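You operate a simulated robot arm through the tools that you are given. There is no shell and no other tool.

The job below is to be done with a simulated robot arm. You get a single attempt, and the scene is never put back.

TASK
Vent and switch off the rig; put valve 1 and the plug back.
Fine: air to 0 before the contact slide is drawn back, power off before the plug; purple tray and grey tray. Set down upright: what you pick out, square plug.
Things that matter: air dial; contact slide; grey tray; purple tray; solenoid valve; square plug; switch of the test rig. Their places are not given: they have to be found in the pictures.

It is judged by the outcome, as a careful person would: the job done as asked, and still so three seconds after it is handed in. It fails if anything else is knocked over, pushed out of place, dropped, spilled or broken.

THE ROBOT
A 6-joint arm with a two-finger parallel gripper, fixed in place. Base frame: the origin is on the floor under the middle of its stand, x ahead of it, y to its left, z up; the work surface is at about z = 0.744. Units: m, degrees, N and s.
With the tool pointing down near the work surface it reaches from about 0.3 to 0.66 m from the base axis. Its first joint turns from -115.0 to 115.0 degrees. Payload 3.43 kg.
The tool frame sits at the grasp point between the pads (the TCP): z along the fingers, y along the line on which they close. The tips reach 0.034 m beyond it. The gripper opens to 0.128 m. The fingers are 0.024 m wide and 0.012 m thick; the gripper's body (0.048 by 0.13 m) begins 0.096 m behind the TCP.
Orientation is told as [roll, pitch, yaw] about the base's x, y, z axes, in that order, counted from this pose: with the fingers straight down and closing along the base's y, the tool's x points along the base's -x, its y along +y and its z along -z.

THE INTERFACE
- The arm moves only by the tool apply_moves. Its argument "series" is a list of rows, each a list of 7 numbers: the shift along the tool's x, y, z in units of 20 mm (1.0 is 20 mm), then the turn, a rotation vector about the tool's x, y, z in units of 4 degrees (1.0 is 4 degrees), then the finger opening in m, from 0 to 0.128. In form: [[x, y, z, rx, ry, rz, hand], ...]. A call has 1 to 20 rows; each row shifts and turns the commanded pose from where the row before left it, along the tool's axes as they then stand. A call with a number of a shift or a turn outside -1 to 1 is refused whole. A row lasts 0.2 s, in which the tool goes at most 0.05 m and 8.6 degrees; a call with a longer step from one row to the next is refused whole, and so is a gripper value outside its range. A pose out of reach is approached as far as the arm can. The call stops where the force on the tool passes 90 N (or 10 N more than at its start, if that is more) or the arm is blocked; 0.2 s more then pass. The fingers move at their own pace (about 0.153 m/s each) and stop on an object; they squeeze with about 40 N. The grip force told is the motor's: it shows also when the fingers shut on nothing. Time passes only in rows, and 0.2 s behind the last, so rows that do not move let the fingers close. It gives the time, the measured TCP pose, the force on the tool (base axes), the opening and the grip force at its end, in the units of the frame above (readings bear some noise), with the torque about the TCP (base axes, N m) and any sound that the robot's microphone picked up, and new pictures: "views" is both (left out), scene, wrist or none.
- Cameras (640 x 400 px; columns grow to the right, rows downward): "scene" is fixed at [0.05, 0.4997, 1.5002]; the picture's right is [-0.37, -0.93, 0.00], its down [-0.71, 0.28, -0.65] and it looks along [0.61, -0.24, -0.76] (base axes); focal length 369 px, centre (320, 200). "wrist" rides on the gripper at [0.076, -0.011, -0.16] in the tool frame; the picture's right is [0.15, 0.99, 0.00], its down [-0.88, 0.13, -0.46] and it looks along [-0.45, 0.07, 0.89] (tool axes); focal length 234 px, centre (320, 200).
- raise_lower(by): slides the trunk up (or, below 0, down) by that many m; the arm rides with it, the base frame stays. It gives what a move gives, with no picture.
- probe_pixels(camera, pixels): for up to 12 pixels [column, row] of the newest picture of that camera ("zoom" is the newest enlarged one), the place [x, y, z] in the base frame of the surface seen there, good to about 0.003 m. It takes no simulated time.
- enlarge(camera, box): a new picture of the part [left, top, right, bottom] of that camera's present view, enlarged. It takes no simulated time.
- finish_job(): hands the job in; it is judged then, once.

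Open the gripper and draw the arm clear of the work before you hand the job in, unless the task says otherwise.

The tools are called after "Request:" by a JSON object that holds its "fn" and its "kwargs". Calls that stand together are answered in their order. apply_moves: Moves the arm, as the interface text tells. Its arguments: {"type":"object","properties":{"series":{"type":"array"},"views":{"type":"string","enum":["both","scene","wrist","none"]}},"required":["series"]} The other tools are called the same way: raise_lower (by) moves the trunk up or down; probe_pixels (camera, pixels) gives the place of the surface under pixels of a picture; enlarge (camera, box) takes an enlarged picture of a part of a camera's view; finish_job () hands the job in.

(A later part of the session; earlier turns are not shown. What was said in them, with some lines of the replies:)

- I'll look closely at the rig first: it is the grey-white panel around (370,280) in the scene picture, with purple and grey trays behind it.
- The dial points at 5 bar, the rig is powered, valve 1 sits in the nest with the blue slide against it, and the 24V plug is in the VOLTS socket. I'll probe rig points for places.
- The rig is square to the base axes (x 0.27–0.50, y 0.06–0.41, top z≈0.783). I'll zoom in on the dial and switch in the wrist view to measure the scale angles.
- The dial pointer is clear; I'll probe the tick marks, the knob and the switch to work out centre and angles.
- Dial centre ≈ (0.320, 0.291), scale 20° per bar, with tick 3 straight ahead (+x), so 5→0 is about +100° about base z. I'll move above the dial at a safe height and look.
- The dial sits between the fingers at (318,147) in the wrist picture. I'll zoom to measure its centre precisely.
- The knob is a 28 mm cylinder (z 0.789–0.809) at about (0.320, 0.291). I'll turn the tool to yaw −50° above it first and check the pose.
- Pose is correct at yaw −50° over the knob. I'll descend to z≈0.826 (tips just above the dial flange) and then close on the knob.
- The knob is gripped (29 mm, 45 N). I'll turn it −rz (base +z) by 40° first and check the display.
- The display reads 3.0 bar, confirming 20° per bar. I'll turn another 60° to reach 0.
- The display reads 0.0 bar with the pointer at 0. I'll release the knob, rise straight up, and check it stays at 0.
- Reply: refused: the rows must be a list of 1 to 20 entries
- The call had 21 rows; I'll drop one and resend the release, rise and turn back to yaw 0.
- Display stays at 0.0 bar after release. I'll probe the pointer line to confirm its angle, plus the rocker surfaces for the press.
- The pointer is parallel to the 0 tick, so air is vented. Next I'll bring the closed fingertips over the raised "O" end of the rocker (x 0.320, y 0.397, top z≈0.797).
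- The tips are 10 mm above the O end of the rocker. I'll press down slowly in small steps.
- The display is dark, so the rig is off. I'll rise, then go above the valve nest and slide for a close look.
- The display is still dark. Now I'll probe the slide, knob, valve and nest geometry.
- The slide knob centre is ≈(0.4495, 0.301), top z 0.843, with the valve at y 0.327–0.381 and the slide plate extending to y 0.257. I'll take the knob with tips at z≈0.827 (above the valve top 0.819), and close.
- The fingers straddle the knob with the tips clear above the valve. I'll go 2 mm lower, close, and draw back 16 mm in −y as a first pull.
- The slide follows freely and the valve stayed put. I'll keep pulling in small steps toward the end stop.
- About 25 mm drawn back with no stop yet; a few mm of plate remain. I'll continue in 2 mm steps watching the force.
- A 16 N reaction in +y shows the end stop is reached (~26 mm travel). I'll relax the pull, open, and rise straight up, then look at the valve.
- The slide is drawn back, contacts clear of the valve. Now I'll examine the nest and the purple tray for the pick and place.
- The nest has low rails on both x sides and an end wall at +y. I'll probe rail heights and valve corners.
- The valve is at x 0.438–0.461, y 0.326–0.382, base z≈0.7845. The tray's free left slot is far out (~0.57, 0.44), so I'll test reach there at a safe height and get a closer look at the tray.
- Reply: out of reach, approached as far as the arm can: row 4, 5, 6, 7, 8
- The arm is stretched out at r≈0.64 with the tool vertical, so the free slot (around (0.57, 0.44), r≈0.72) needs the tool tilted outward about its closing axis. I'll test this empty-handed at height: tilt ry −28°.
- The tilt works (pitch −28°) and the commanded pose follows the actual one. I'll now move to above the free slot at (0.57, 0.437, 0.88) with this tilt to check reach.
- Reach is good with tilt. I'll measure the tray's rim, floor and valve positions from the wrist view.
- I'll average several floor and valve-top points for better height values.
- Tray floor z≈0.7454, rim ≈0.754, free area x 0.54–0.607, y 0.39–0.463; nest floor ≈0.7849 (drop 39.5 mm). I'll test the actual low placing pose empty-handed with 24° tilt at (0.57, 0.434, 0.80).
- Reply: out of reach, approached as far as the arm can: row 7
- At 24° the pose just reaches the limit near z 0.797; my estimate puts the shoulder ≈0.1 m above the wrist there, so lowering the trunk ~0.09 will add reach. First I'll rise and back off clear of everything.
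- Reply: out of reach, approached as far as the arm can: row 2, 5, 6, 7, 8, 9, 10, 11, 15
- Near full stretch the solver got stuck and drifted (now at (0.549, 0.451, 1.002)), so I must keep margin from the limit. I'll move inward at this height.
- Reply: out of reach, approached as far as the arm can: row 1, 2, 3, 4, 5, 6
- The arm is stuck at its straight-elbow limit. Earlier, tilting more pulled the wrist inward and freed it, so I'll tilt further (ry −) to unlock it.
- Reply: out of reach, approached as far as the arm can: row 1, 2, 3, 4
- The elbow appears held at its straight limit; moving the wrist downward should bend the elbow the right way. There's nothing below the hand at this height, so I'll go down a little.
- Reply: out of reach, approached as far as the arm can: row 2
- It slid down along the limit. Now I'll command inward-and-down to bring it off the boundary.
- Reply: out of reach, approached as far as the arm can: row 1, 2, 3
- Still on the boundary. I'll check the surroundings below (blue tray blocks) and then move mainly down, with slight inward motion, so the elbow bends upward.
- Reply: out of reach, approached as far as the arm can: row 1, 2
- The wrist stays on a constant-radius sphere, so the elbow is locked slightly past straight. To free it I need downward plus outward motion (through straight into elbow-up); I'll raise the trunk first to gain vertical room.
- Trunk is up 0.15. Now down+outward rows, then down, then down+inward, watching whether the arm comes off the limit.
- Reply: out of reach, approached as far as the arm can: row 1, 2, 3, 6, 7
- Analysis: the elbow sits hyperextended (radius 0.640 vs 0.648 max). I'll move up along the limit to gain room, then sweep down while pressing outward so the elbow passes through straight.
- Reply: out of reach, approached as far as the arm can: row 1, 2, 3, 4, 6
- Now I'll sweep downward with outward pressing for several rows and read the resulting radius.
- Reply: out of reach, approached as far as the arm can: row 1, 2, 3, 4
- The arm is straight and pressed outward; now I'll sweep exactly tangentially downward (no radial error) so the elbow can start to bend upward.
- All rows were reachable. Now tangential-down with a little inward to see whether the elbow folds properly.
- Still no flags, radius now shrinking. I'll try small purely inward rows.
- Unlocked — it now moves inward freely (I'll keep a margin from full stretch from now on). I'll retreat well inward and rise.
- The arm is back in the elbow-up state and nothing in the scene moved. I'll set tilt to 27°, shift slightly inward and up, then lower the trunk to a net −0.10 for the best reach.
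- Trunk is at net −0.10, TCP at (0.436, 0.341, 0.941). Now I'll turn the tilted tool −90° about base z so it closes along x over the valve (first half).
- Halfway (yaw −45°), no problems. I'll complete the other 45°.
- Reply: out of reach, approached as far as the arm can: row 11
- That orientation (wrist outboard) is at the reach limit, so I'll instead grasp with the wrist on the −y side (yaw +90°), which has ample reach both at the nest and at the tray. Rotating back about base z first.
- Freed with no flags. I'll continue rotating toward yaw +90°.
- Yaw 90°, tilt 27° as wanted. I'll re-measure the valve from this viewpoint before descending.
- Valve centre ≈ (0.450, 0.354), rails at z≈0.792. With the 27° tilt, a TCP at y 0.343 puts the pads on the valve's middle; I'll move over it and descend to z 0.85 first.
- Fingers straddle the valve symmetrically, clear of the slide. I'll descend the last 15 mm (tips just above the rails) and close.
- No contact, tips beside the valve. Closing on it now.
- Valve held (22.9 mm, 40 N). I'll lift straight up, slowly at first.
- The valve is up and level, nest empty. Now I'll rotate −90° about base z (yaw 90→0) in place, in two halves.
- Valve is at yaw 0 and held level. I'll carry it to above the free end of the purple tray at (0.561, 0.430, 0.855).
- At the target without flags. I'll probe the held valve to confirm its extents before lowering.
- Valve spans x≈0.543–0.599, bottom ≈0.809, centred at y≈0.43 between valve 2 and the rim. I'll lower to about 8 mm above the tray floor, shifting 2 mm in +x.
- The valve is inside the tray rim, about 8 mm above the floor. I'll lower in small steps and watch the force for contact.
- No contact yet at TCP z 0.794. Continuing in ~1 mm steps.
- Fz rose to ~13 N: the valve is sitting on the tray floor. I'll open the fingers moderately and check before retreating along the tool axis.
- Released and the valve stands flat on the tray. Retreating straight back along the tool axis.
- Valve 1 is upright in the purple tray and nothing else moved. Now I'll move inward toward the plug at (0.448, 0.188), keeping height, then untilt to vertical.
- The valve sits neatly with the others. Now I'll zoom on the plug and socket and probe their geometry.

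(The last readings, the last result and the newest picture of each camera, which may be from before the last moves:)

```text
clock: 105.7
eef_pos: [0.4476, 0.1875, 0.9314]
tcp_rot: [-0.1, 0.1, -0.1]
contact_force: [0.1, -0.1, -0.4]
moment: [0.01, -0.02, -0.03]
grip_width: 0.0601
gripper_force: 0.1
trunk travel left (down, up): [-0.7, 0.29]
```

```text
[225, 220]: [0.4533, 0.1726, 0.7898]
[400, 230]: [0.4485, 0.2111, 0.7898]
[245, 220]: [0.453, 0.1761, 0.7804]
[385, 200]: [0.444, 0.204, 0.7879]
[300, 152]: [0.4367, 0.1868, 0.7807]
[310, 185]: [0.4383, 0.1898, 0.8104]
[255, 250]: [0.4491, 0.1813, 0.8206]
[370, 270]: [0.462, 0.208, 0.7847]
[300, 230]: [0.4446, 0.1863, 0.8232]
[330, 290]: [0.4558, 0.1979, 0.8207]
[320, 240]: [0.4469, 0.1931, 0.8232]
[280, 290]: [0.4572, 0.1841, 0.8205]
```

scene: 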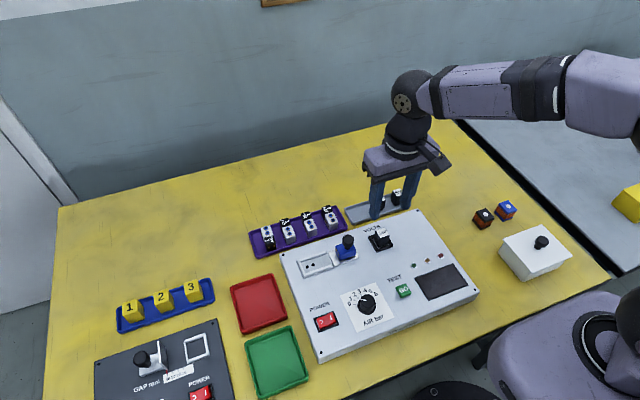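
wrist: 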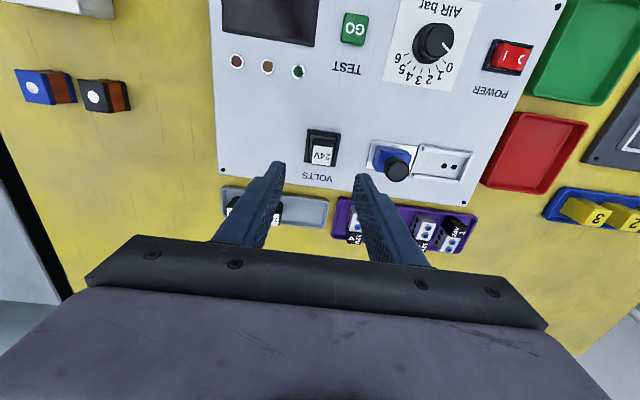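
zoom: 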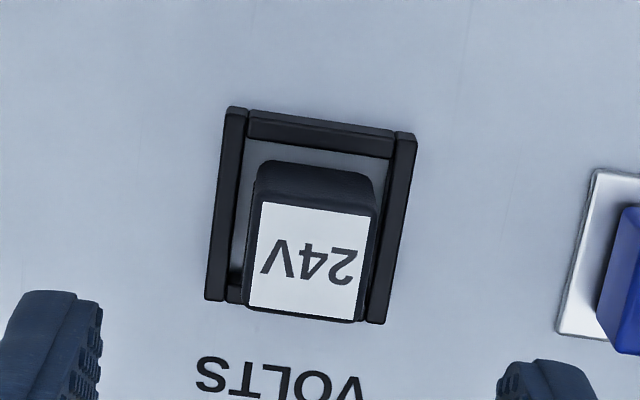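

Plug: 23 mm square, centre (0.4495, 0.190), top 0.8215, socket frame top 0.790. I'll descend with the fingers in y to TCP z≈0.827 and close.

Request:
{"fn": "apply_moves", "kwargs": {"series": [[-0.1, 0.125, 0.8, 0, 0, 0, 0.05], [0, 0, 1, 0, 0, 0, 0.05], [0, 0, 1, 0, 0, 0, 0.05], [0, 0, 1, 0, 0, 0, 0.05], [0, 0, 0.8, 0, 0, 0, 0.05], [0, 0, 0.5, 0, 0, 0, 0.05], [0, 0, 0, 0, 0, 0, 0.05]]}}

Request:
{"fn": "enlarge", "kwargs": {"camera": "scene", "box": [340, 200, 436, 270]}}

Request:
{"fn": "enlarge", "kwargs": {"camera": "wrist", "box": [260, 120, 380, 210]}}

```text
clock: 107.3
eef_pos: [0.4495, 0.189, 0.827]
tcp_rot: [-0.1, -0.1, -0.1]
contact_force: [-0.3, 0.0, -0.8]
moment: [0.01, 0.0, 0.0]
grip_width: 0.0501
gripper_force: 0.1
trunk travel left (down, up): [-0.7, 0.29]
```

scene: 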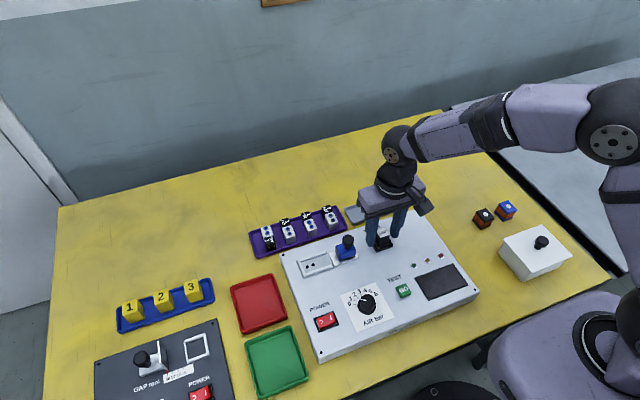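
wrist: 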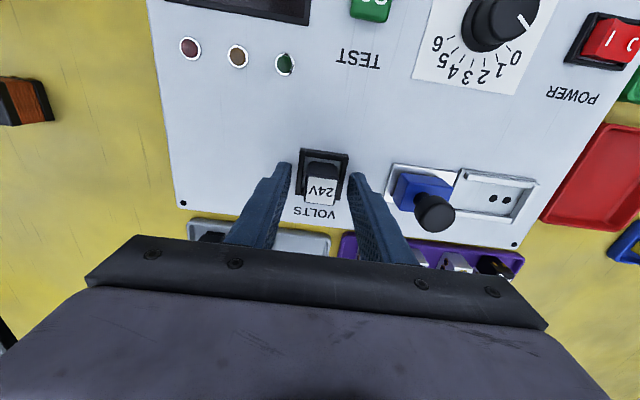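

```text
5.71 times, centred on (388, 235) of scene
```

zoom: 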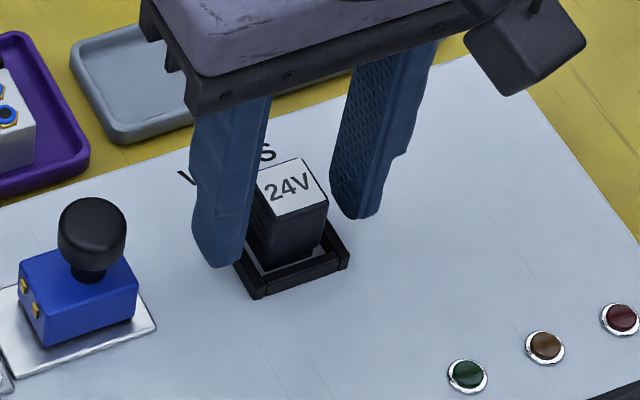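

```text
4.44 times, centred on (320, 165) of wrist
```

zoom: 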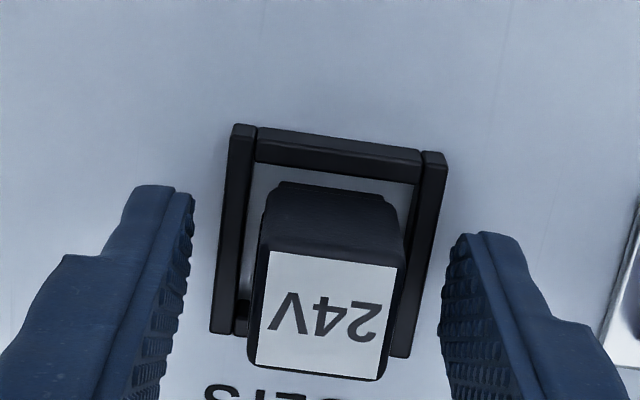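

Fingers are set either side of the plug with the power off. Closing, then lifting slowly.

Request:
{"fn": "apply_moves", "kwargs": {"series": [[0, 0, 0, 0, 0, 0, 0.035], [0, 0, 0, 0, 0, 0, 0.0], [0, 0, 0, 0, 0, 0, 0.0], [0, 0, 0, 0, 0, 0, 0.0], [0, 0, -0.2, 0, 0, 0, 0.0], [0, 0, -0.2, 0, 0, 0, 0.0], [0, 0, 0, 0, 0, 0, 0.0]], "views": "scene"}}

Request:
{"fn": "enlarge", "kwargs": {"camera": "scene", "box": [340, 200, 436, 270]}}

```text
clock: 108.9
eef_pos: [0.4494, 0.189, 0.8362]
tcp_rot: [-0.2, 0.0, -0.1]
contact_force: [0.4, 0.0, -0.1]
moment: [0.01, -0.02, -0.02]
grip_width: 0.0245
gripper_force: 39.9
trunk travel left (down, up): [-0.7, 0.29]
```

scene: 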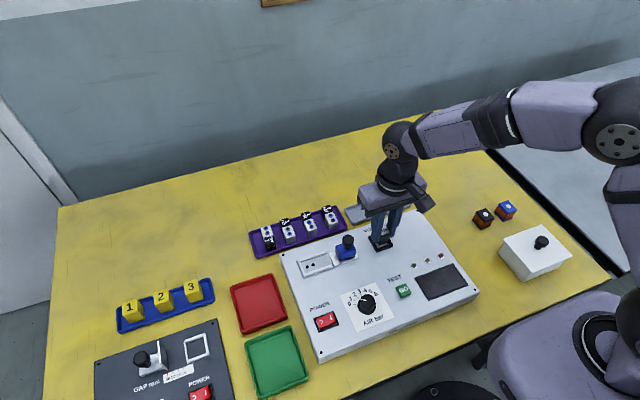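

```text
5.71 times, centred on (388, 235) of scene
```

zoom: 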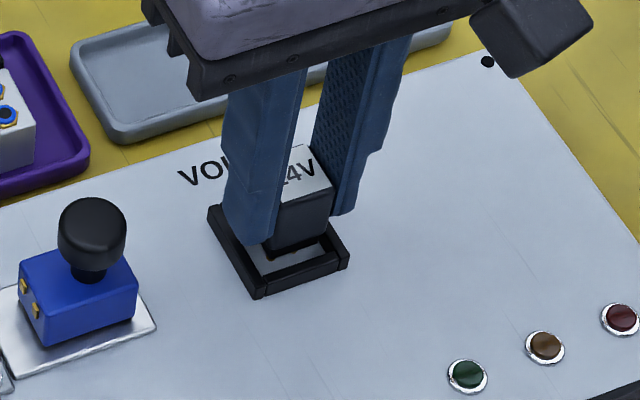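

The plug comes out freely. I'll lift a further 60 mm and look at it and the grey tray.

Request:
{"fn": "apply_moves", "kwargs": {"series": [[0, 0, -0.75, 0, 0, 0, 0.0], [0, 0, -0.75, 0, 0, 0, 0.0], [0, 0, -0.75, 0, 0, 0, 0.0], [0, 0, -0.75, 0, 0, 0, 0.0], [0, 0, 0, 0, 0, 0, 0.0]]}}

Request:
{"fn": "enlarge", "kwargs": {"camera": "scene", "box": [340, 170, 436, 250]}}

Request:
{"fn": "enlarge", "kwargs": {"camera": "wrist", "box": [170, 120, 370, 245]}}

```text
clock: 110.1
eef_pos: [0.4499, 0.1916, 0.8956]
tcp_rot: [-0.2, 0.0, -0.1]
contact_force: [0.4, -0.2, 0.0]
moment: [-0.01, -0.01, -0.03]
grip_width: 0.0246
gripper_force: 40.7
trunk travel left (down, up): [-0.7, 0.29]
```

scene: 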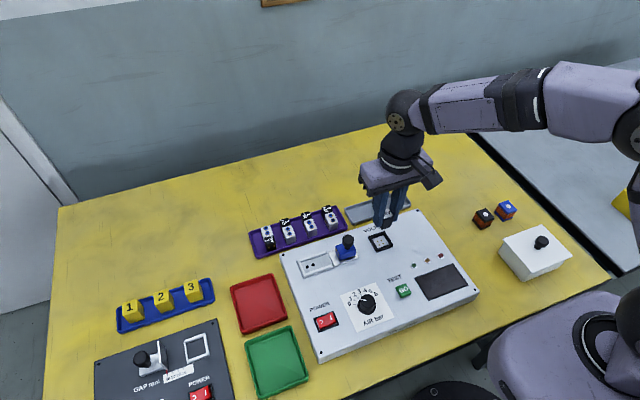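
wrist: 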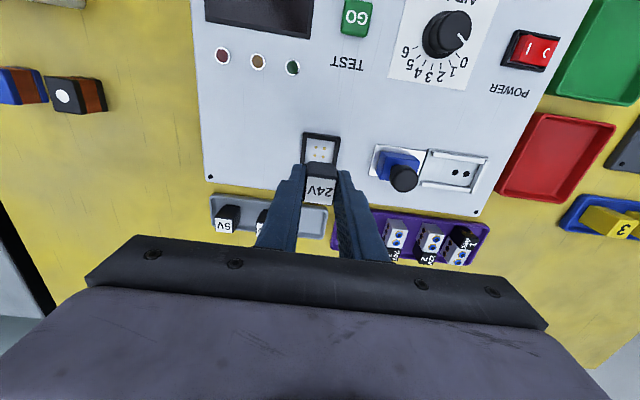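

```text
5.00 times, centred on (388, 210) of scene
```

zoom: 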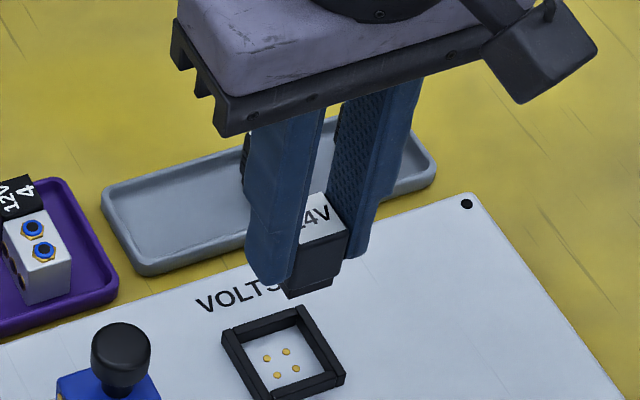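

```text
3.20 times, centred on (270, 182) of wrist
```

zoom: 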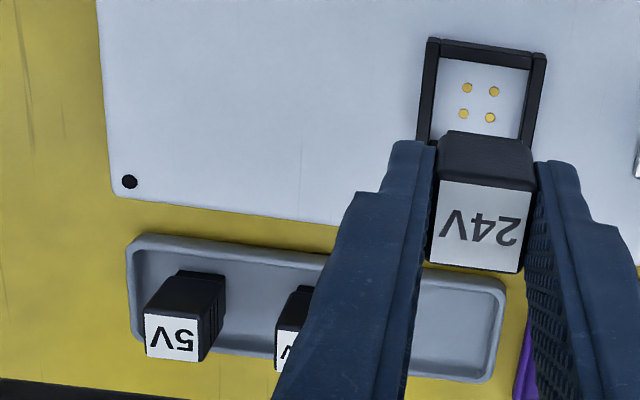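

The socket is empty and the plug is held straight. I'll probe the grey tray's free (left, +y) end.

Request:
{"fn": "probe_pixels", "kwargs": {"camera": "zoom", "pixels": [[440, 300], [470, 310], [430, 330], [450, 350], [470, 330], [500, 290], [485, 375], [470, 278], [430, 365], [240, 260], [150, 245], [240, 330]]}}

Request:
{"fn": "probe_pixels", "kwargs": {"camera": "scene", "pixels": [[364, 212], [368, 216], [375, 212], [362, 208], [366, 223], [380, 218], [385, 210], [372, 207], [360, 205], [370, 224], [378, 208], [390, 205]]}}

```text
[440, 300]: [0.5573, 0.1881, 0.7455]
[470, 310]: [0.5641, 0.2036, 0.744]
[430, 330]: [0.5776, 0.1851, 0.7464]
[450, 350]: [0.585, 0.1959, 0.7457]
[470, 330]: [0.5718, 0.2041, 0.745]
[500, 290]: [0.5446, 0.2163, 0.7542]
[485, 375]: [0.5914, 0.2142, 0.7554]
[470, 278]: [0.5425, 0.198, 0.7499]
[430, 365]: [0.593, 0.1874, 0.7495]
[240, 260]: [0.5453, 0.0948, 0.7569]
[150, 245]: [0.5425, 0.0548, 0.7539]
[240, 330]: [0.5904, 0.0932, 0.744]
```

```text
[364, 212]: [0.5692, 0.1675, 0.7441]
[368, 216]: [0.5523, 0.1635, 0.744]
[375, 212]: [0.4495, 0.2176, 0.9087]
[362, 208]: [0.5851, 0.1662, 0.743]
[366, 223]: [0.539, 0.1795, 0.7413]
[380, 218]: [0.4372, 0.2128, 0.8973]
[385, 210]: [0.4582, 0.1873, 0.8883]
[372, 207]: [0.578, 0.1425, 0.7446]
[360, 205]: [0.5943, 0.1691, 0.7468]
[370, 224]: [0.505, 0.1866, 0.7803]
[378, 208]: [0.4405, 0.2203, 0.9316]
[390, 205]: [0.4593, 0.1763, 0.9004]
```

The free end of the grey tray spans y≈0.141–0.211, x≈0.546–0.593, floor z≈0.745. I'll carry the plug to above (0.570, 0.180).

Request:
{"fn": "apply_moves", "kwargs": {"series": [[-1, -0.085, 0.38, 0, 0, 0, 0.0], [-1, -0.085, 0.38, 0, 0, 0, 0.0], [-1, -0.085, 0.38, 0, 0, 0, 0.0], [-1, -0.085, 0.38, 0, 0, 0, 0.0], [-1, -0.085, 0.38, 0, 0, 0, 0.0], [-1, -0.085, 0.38, 0, 0, 0, 0.0], [0, 0, 0, 0, 0, 0, 0.0]]}}

Request:
{"fn": "enlarge", "kwargs": {"camera": "wrist", "box": [230, 120, 390, 220]}}

Request:
{"fn": "enlarge", "kwargs": {"camera": "scene", "box": [330, 160, 426, 240]}}

```text
clock: 111.7
eef_pos: [0.5699, 0.1804, 0.8506]
tcp_rot: [-0.2, 0.0, -0.1]
contact_force: [0.1, -0.2, -0.4]
moment: [0.02, 0.02, 0.01]
grip_width: 0.0249
gripper_force: 40.7
trunk travel left (down, up): [-0.7, 0.29]
```

scene: 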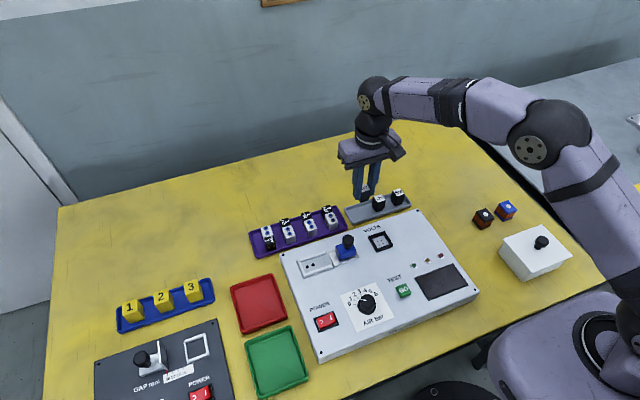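
wrist: 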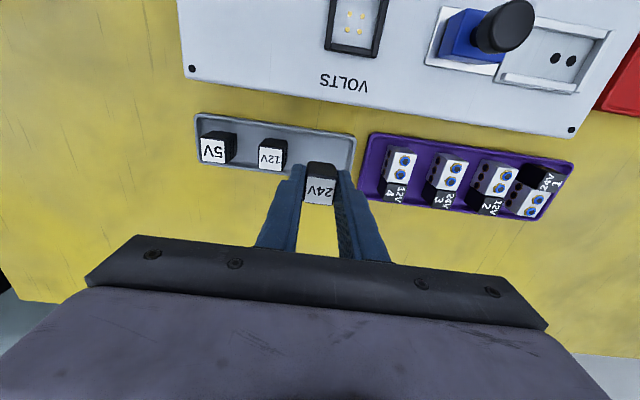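

```text
4.00 times, centred on (310, 170) of wrist
```

zoom: 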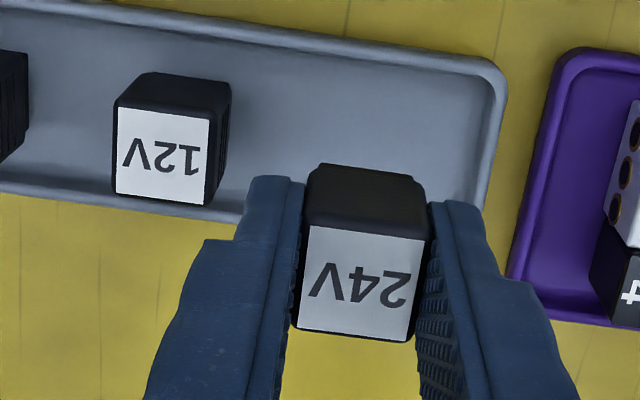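

```text
5.00 times, centred on (378, 200) of scene
```

zoom: 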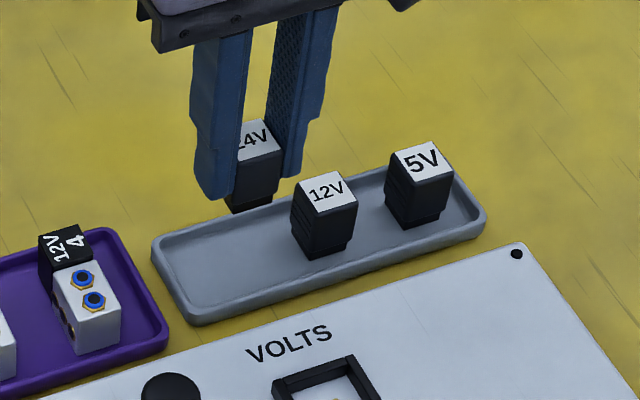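

Plug is over the free end. I'll lower to about 9 mm above the floor, shifting 3 mm toward −y for rim clearance.

Request:
{"fn": "apply_moves", "kwargs": {"series": [[0, -0.15, 0.6, 0, 0, 0, 0.0], [0, 0, 0.6, 0, 0, 0, 0.0], [0, 0, 0.6, 0, 0, 0, 0.0], [0, 0, 0.6, 0, 0, 0, 0.0], [0, 0, 0.1, 0, 0, 0, 0.0], [0, 0, 0, 0, 0, 0, 0.0]]}}

Request:
{"fn": "enlarge", "kwargs": {"camera": "wrist", "box": [230, 120, 390, 220]}}

Request:
{"fn": "enlarge", "kwargs": {"camera": "scene", "box": [330, 160, 426, 240]}}

```text
clock: 113.1
eef_pos: [0.5711, 0.1762, 0.7996]
tcp_rot: [-0.1, 0.0, -0.1]
contact_force: [-0.3, 0.2, -0.8]
moment: [0.02, 0.0, 0.01]
grip_width: 0.0247
gripper_force: 40.6
trunk travel left (down, up): [-0.7, 0.29]
```

scene: 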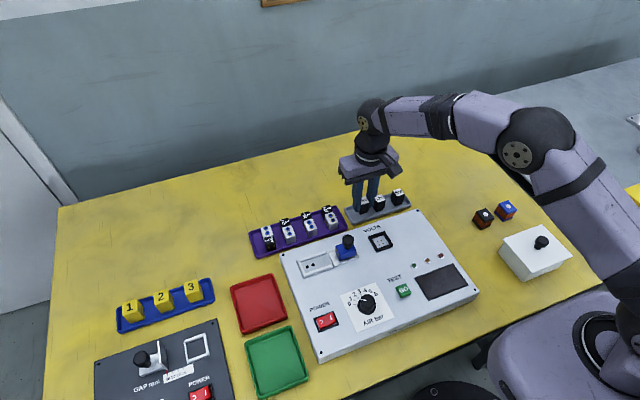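
wrist: 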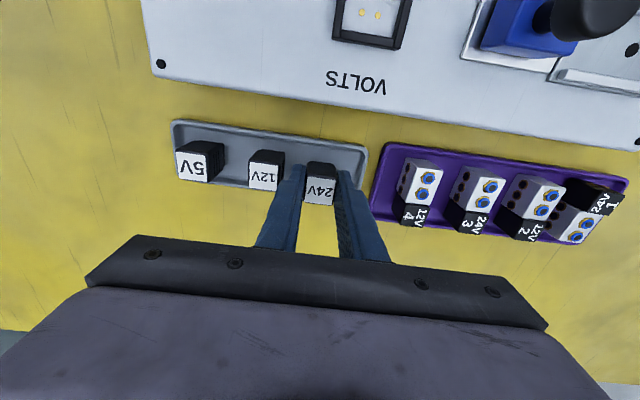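

```text
4.00 times, centred on (310, 170) of wrist
```

zoom: 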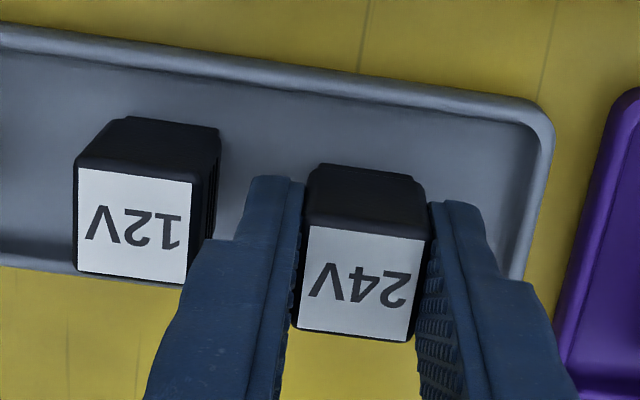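

```text
5.00 times, centred on (378, 200) of scene
```

zoom: 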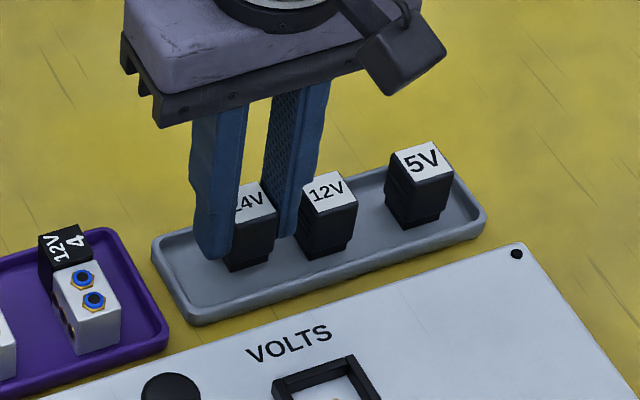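

The −y finger is near the 12V plug, so I'll measure that gap before lowering further.

Request:
{"fn": "probe_pixels", "kwargs": {"camera": "zoom", "pixels": [[304, 188], [345, 175], [355, 202], [318, 212], [330, 190], [296, 230], [320, 240], [300, 210], [285, 225], [240, 240], [250, 250], [225, 235]]}}

Request:
{"fn": "enlarge", "kwargs": {"camera": "wrist", "box": [240, 140, 370, 215]}}

Request:
{"fn": "probe_pixels", "kwargs": {"camera": "zoom", "pixels": [[50, 135], [180, 150], [165, 225], [45, 210], [110, 170], [195, 100], [200, 140], [270, 120], [310, 150], [420, 170], [480, 130], [230, 180]]}}

```text
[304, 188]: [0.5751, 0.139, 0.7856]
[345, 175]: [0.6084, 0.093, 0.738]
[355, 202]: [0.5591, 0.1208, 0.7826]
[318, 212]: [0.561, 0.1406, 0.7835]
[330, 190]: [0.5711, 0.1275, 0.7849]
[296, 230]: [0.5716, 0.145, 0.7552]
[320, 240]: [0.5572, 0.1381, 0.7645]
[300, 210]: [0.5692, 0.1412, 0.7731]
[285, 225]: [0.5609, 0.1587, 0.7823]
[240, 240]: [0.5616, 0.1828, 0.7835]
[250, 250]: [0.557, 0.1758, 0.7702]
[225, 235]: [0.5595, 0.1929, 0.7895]
```

```text
4.92 times, centred on (305, 178) of wrist
```

zoom: 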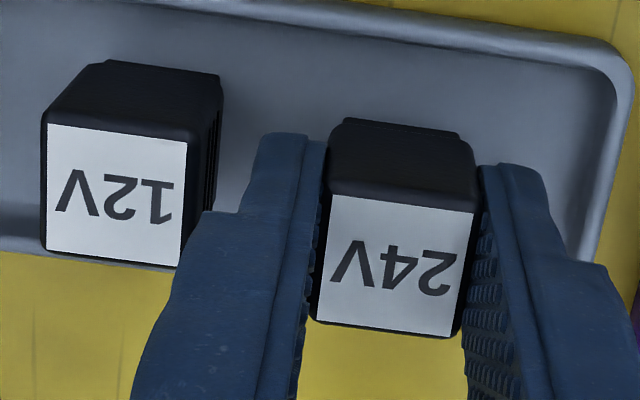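

```text
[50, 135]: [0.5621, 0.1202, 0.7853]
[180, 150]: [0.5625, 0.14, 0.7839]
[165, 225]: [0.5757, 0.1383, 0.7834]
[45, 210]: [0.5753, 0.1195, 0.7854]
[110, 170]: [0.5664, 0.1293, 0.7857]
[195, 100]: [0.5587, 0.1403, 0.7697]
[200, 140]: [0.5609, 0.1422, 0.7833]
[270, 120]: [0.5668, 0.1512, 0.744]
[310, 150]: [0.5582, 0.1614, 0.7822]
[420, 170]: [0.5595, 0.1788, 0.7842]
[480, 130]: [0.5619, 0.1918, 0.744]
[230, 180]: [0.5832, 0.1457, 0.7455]
```

The gap to the 12V plug is ~10 mm now; I'll shift 3 mm back to +y to leave more room for opening, then lower in small steps.

Request:
{"fn": "apply_moves", "kwargs": {"series": [[0, 0.15, 0, 0, 0, 0, 0.0], [0, 0, 0.1, 0, 0, 0, 0.0], [0, 0, 0.1, 0, 0, 0, 0.0], [0, 0, 0.1, 0, 0, 0, 0.0], [0, 0, 0, 0, 0, 0, 0.0]], "views": "none"}}

Request:
{"fn": "apply_moves", "kwargs": {"series": [[0, 0, 0.05, 0, 0, 0, 0.0], [0, 0, 0, 0, 0, 0, 0.0]], "views": "none"}}

```text
clock: 114.3
eef_pos: [0.5722, 0.1803, 0.7939]
tcp_rot: [0.0, 0.0, -0.1]
contact_force: [0.1, -1.0, -0.5]
moment: [0.02, -0.01, -0.02]
grip_width: 0.0249
gripper_force: 39.9
trunk travel left (down, up): [-0.7, 0.29]
```

```text
clock: 114.9
eef_pos: [0.5711, 0.1782, 0.7941]
tcp_rot: [-0.2, 0.0, 0.0]
contact_force: [-0.1, 0.8, -1.3]
moment: [0.0, 0.01, 0.0]
grip_width: 0.0245
gripper_force: 40.6
trunk travel left (down, up): [-0.7, 0.29]
```

No contact yet at z≈0.793; continuing in 1 mm steps.

Request:
{"fn": "apply_moves", "kwargs": {"series": [[0, 0, 0.05, 0, 0, 0, 0.0], [0, 0, 0, 0, 0, 0, 0.0]], "views": "none"}}

Request:
{"fn": "apply_moves", "kwargs": {"series": [[0, 0, 0.04, 0, 0, 0, 0.0], [0, 0, 0, 0, 0, 0, 0.0]], "views": "none"}}

```text
clock: 115.5
eef_pos: [0.5702, 0.1792, 0.792]
tcp_rot: [-0.2, 0.1, -0.2]
contact_force: [0.3, -0.2, -0.4]
moment: [0.01, 0.02, -0.03]
grip_width: 0.0245
gripper_force: 39.7
trunk travel left (down, up): [-0.7, 0.29]
```

```text
clock: 116.1
eef_pos: [0.5703, 0.1787, 0.7919]
tcp_rot: [0.0, -0.1, -0.1]
contact_force: [0.0, 0.0, -0.2]
moment: [0.03, -0.02, 0.01]
grip_width: 0.0249
gripper_force: 39.7
trunk travel left (down, up): [-0.7, 0.29]
```

Still no contact at ~0.791; two more fine steps.

Request:
{"fn": "apply_moves", "kwargs": {"series": [[0, 0, 0.04, 0, 0, 0, 0.0], [0, 0, 0, 0, 0, 0, 0.0]], "views": "none"}}

Request:
{"fn": "apply_moves", "kwargs": {"series": [[0, 0, 0.03, 0, 0, 0, 0.0], [0, 0, 0, 0, 0, 0, 0.0]], "views": "both"}}

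Request:
{"fn": "enlarge", "kwargs": {"camera": "scene", "box": [340, 180, 420, 230]}}

```text
clock: 116.7
eef_pos: [0.5694, 0.1782, 0.7917]
tcp_rot: [-0.1, 0.0, -0.1]
contact_force: [0.2, 0.2, -0.6]
moment: [0.03, 0.0, -0.01]
grip_width: 0.0246
gripper_force: 39.7
trunk travel left (down, up): [-0.7, 0.29]
```

```text
clock: 117.3
eef_pos: [0.5703, 0.1773, 0.79]
tcp_rot: [-0.1, -0.2, -0.1]
contact_force: [0.1, 1.5, 3.3]
moment: [0.04, 0.03, 0.0]
grip_width: 0.0247
gripper_force: 40.1
trunk travel left (down, up): [-0.7, 0.29]
```

scene: 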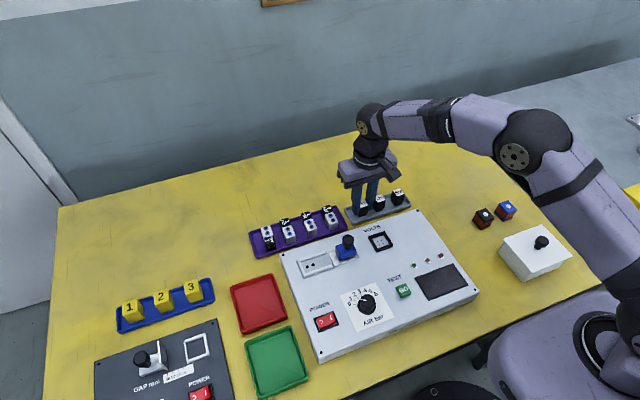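
wrist: 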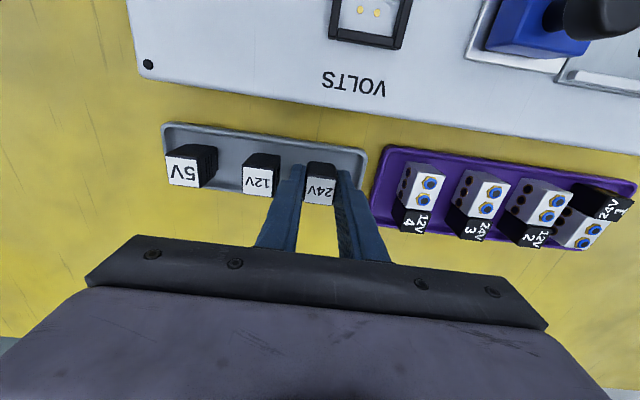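

```text
8.00 times, centred on (380, 205) of scene
```

zoom: 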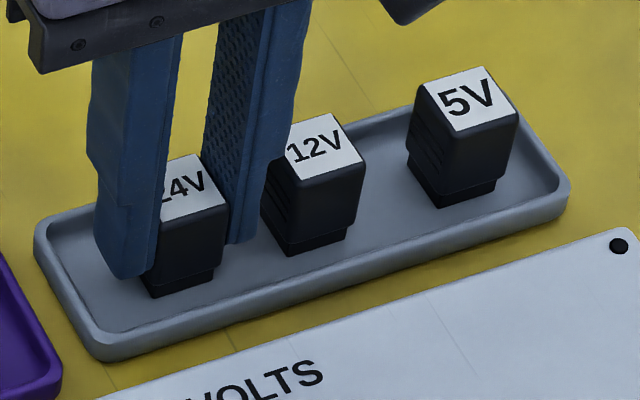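

Contact at 3 N: the plug stands on the tray floor. I'll open just enough (32 mm) and rise straight up.

Request:
{"fn": "apply_moves", "kwargs": {"series": [[0, 0, 0, 0, 0, 0, 0.027], [0, 0, 0, 0, 0, 0, 0.03], [0, 0, 0, 0, 0, 0, 0.033], [0, 0, 0, 0, 0, 0, 0.033]], "views": "wrist"}}

Request:
{"fn": "enlarge", "kwargs": {"camera": "wrist", "box": [240, 140, 370, 215]}}

Request:
{"fn": "enlarge", "kwargs": {"camera": "scene", "box": [340, 180, 420, 230]}}

```text
clock: 118.3
eef_pos: [0.5704, 0.1769, 0.7899]
tcp_rot: [-0.1, 0.0, 0.0]
contact_force: [0.2, 0.1, -0.4]
moment: [0.03, 0.0, -0.01]
grip_width: 0.0327
gripper_force: 0.0
trunk travel left (down, up): [-0.7, 0.29]
```

wrist: 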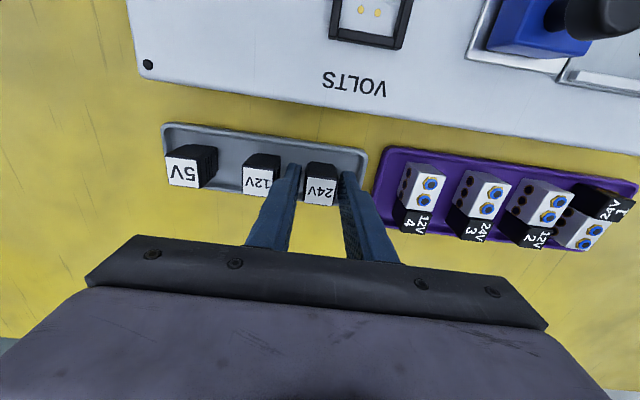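

```text
4.92 times, centred on (305, 178) of wrist
```

zoom: 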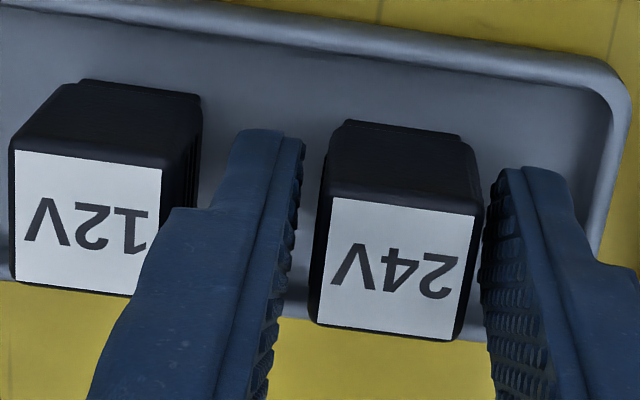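

```text
8.00 times, centred on (380, 205) of scene
```

zoom: 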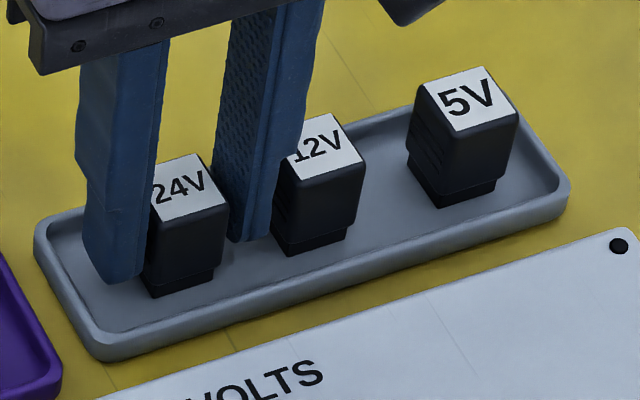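

The plug stands free; the +y finger is close to it, so I'll centre by +2 mm in y and then rise straight up.

Request:
{"fn": "apply_moves", "kwargs": {"series": [[0, 0.1, 0, 0, 0, 0, 0.033], [0, 0, 0, 0, 0, 0, 0.033], [0, 0, -0.3, 0, 0, 0, 0.033], [0, 0, -0.6, 0, 0, 0, 0.033], [0, 0, -1, 0, 0, 0, 0.033], [0, 0, -1, 0, 0, 0, 0.033], [0, 0, -1, 0, 0, 0, 0.033], [0, 0, 0, 0, 0, 0, 0.033]]}}

Request:
{"fn": "enlarge", "kwargs": {"camera": "scene", "box": [340, 170, 436, 240]}}

```text
clock: 120.1
eef_pos: [0.5698, 0.1831, 0.8679]
tcp_rot: [0.0, 0.0, -0.2]
contact_force: [-0.5, -0.2, -0.2]
moment: [-0.03, 0.04, 0.03]
grip_width: 0.0328
gripper_force: 0.1
trunk travel left (down, up): [-0.7, 0.29]
```

scene: 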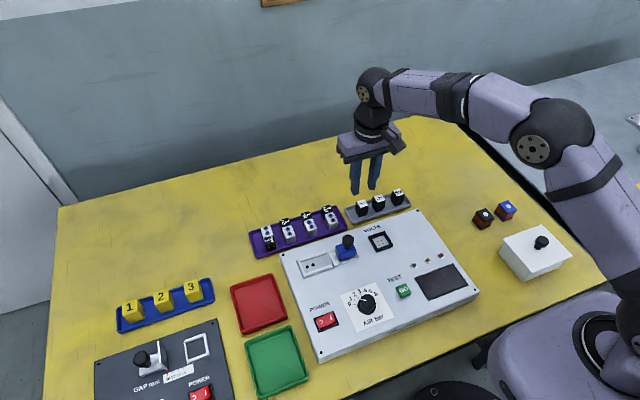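
wrist: 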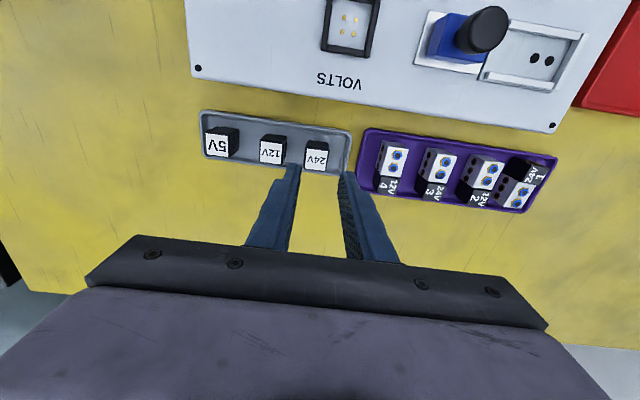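

```text
5.71 times, centred on (388, 205) of scene
```

zoom: 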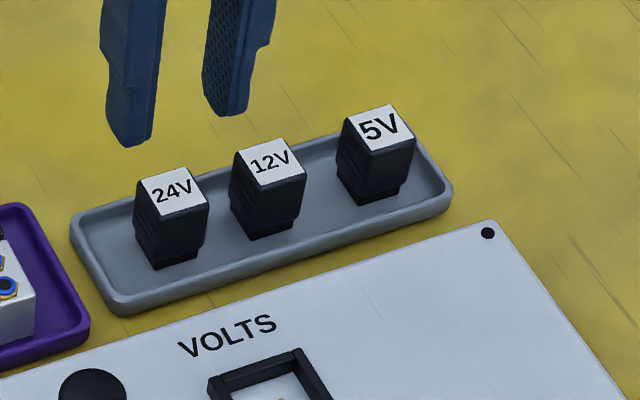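

The 24V plug stands upright in the grey tray. I'll draw the arm up and back, open the gripper, and check the whole scene.

Request:
{"fn": "apply_moves", "kwargs": {"series": [[0, 0, -1, 0, 0, 0, 0.05], [0, 0, -1, 0, 0, 0, 0.06], [0, 0, -1, 0, 0, 0, 0.08], [0, 0, -1, 0, 0, 0, 0.1], [0, 0, -1, 0, 0, 0, 0.1], [1, -0.5, -0.5, 0, 0, 0, 0.1], [1, -0.5, -0.5, 0, 0, 0, 0.1], [1, -0.5, -0.5, 0, 0, 0, 0.1], [1, -0.5, -0.5, 0, 0, 0, 0.1], [1, -0.5, -0.5, 0, 0, 0, 0.1], [1, -0.5, -0.5, 0, 0, 0, 0.1], [0, 0, 0, 0, 0, 0, 0.1]]}}

Request:
{"fn": "enlarge", "kwargs": {"camera": "scene", "box": [240, 180, 432, 300]}}

Request:
{"fn": "enlarge", "kwargs": {"camera": "scene", "box": [290, 250, 482, 370]}}

```text
clock: 122.7
eef_pos: [0.4491, 0.1225, 1.0279]
tcp_rot: [-0.1, 0.0, -0.1]
contact_force: [0.1, 1.0, 0.1]
moment: [0.0, 0.03, 0.0]
grip_width: 0.1
gripper_force: 0.1
trunk travel left (down, up): [-0.7, 0.29]
```

scene: 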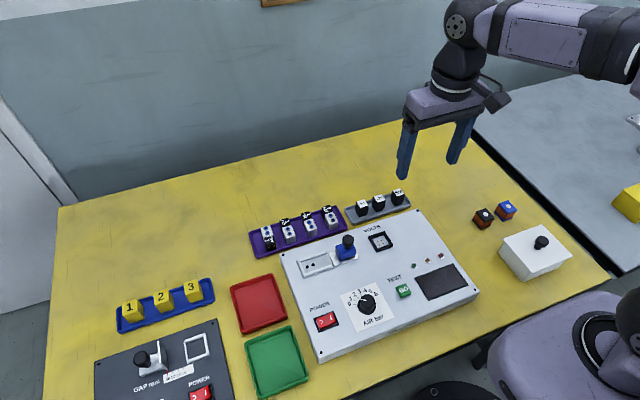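
wrist: 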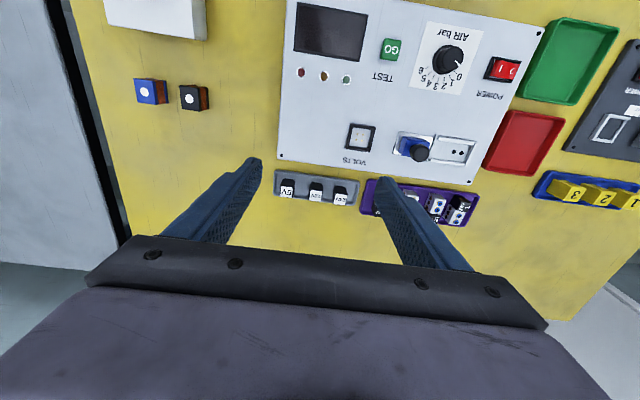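

```text
3.33 times, centred on (336, 240) of scene
```

zoom: 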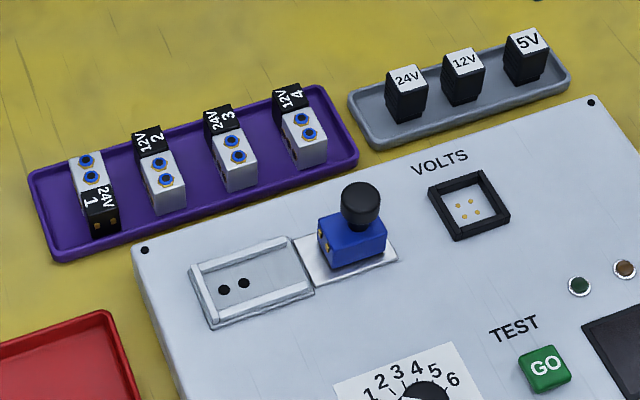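

```text
3.33 times, centred on (386, 310) of scene
```

zoom: 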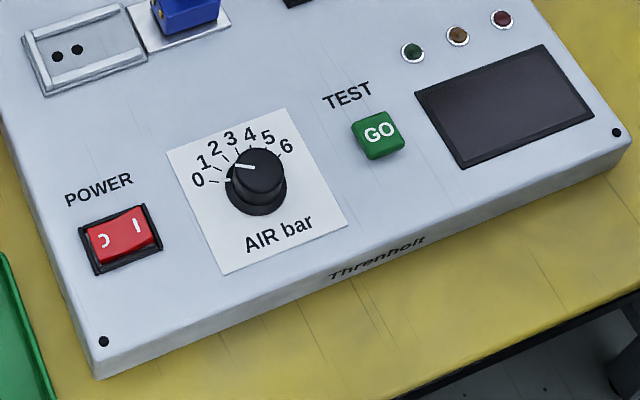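

Final check: the display is dark with the rocker on O, and the dial points at 0. The slide is drawn back and both nest and socket are empty. Valve 1 is upright in the purple tray, and the 24V plug is upright in the grey tray. The gripper is open and clear, so I'm handing in.

Request:
{"fn": "finish_job", "kwargs": {}}

```text
The job is handed in.
```

The rig is vented and switched off, valve 1 is back in the purple tray and the 24V plug is back in the grey tray. I've handed the job in; no verdict has come back.

- **Air:** I turned the dial from 5 to 0, and the display read 0.0 bar before I touched the slide.
- **Power:** I pressed the rocker to O. The display went dark well before I pulled the plug.
- **Contact slide:** I drew it back about 26 mm to its end stop, clear of the valve.
- **Valve 1:** It stands upright at the free end of the purple tray. It faces the opposite way from the other three, because the arm could not reach that spot holding it the same way round.
- **Plug:** The 24V plug stands upright in the grey tray beside the 12V one.

In the last pictures nothing else had moved, and the arm was open and clear of the work. The trunk is still 0.1 m lower than at the start; I lowered it for reach and left it there.
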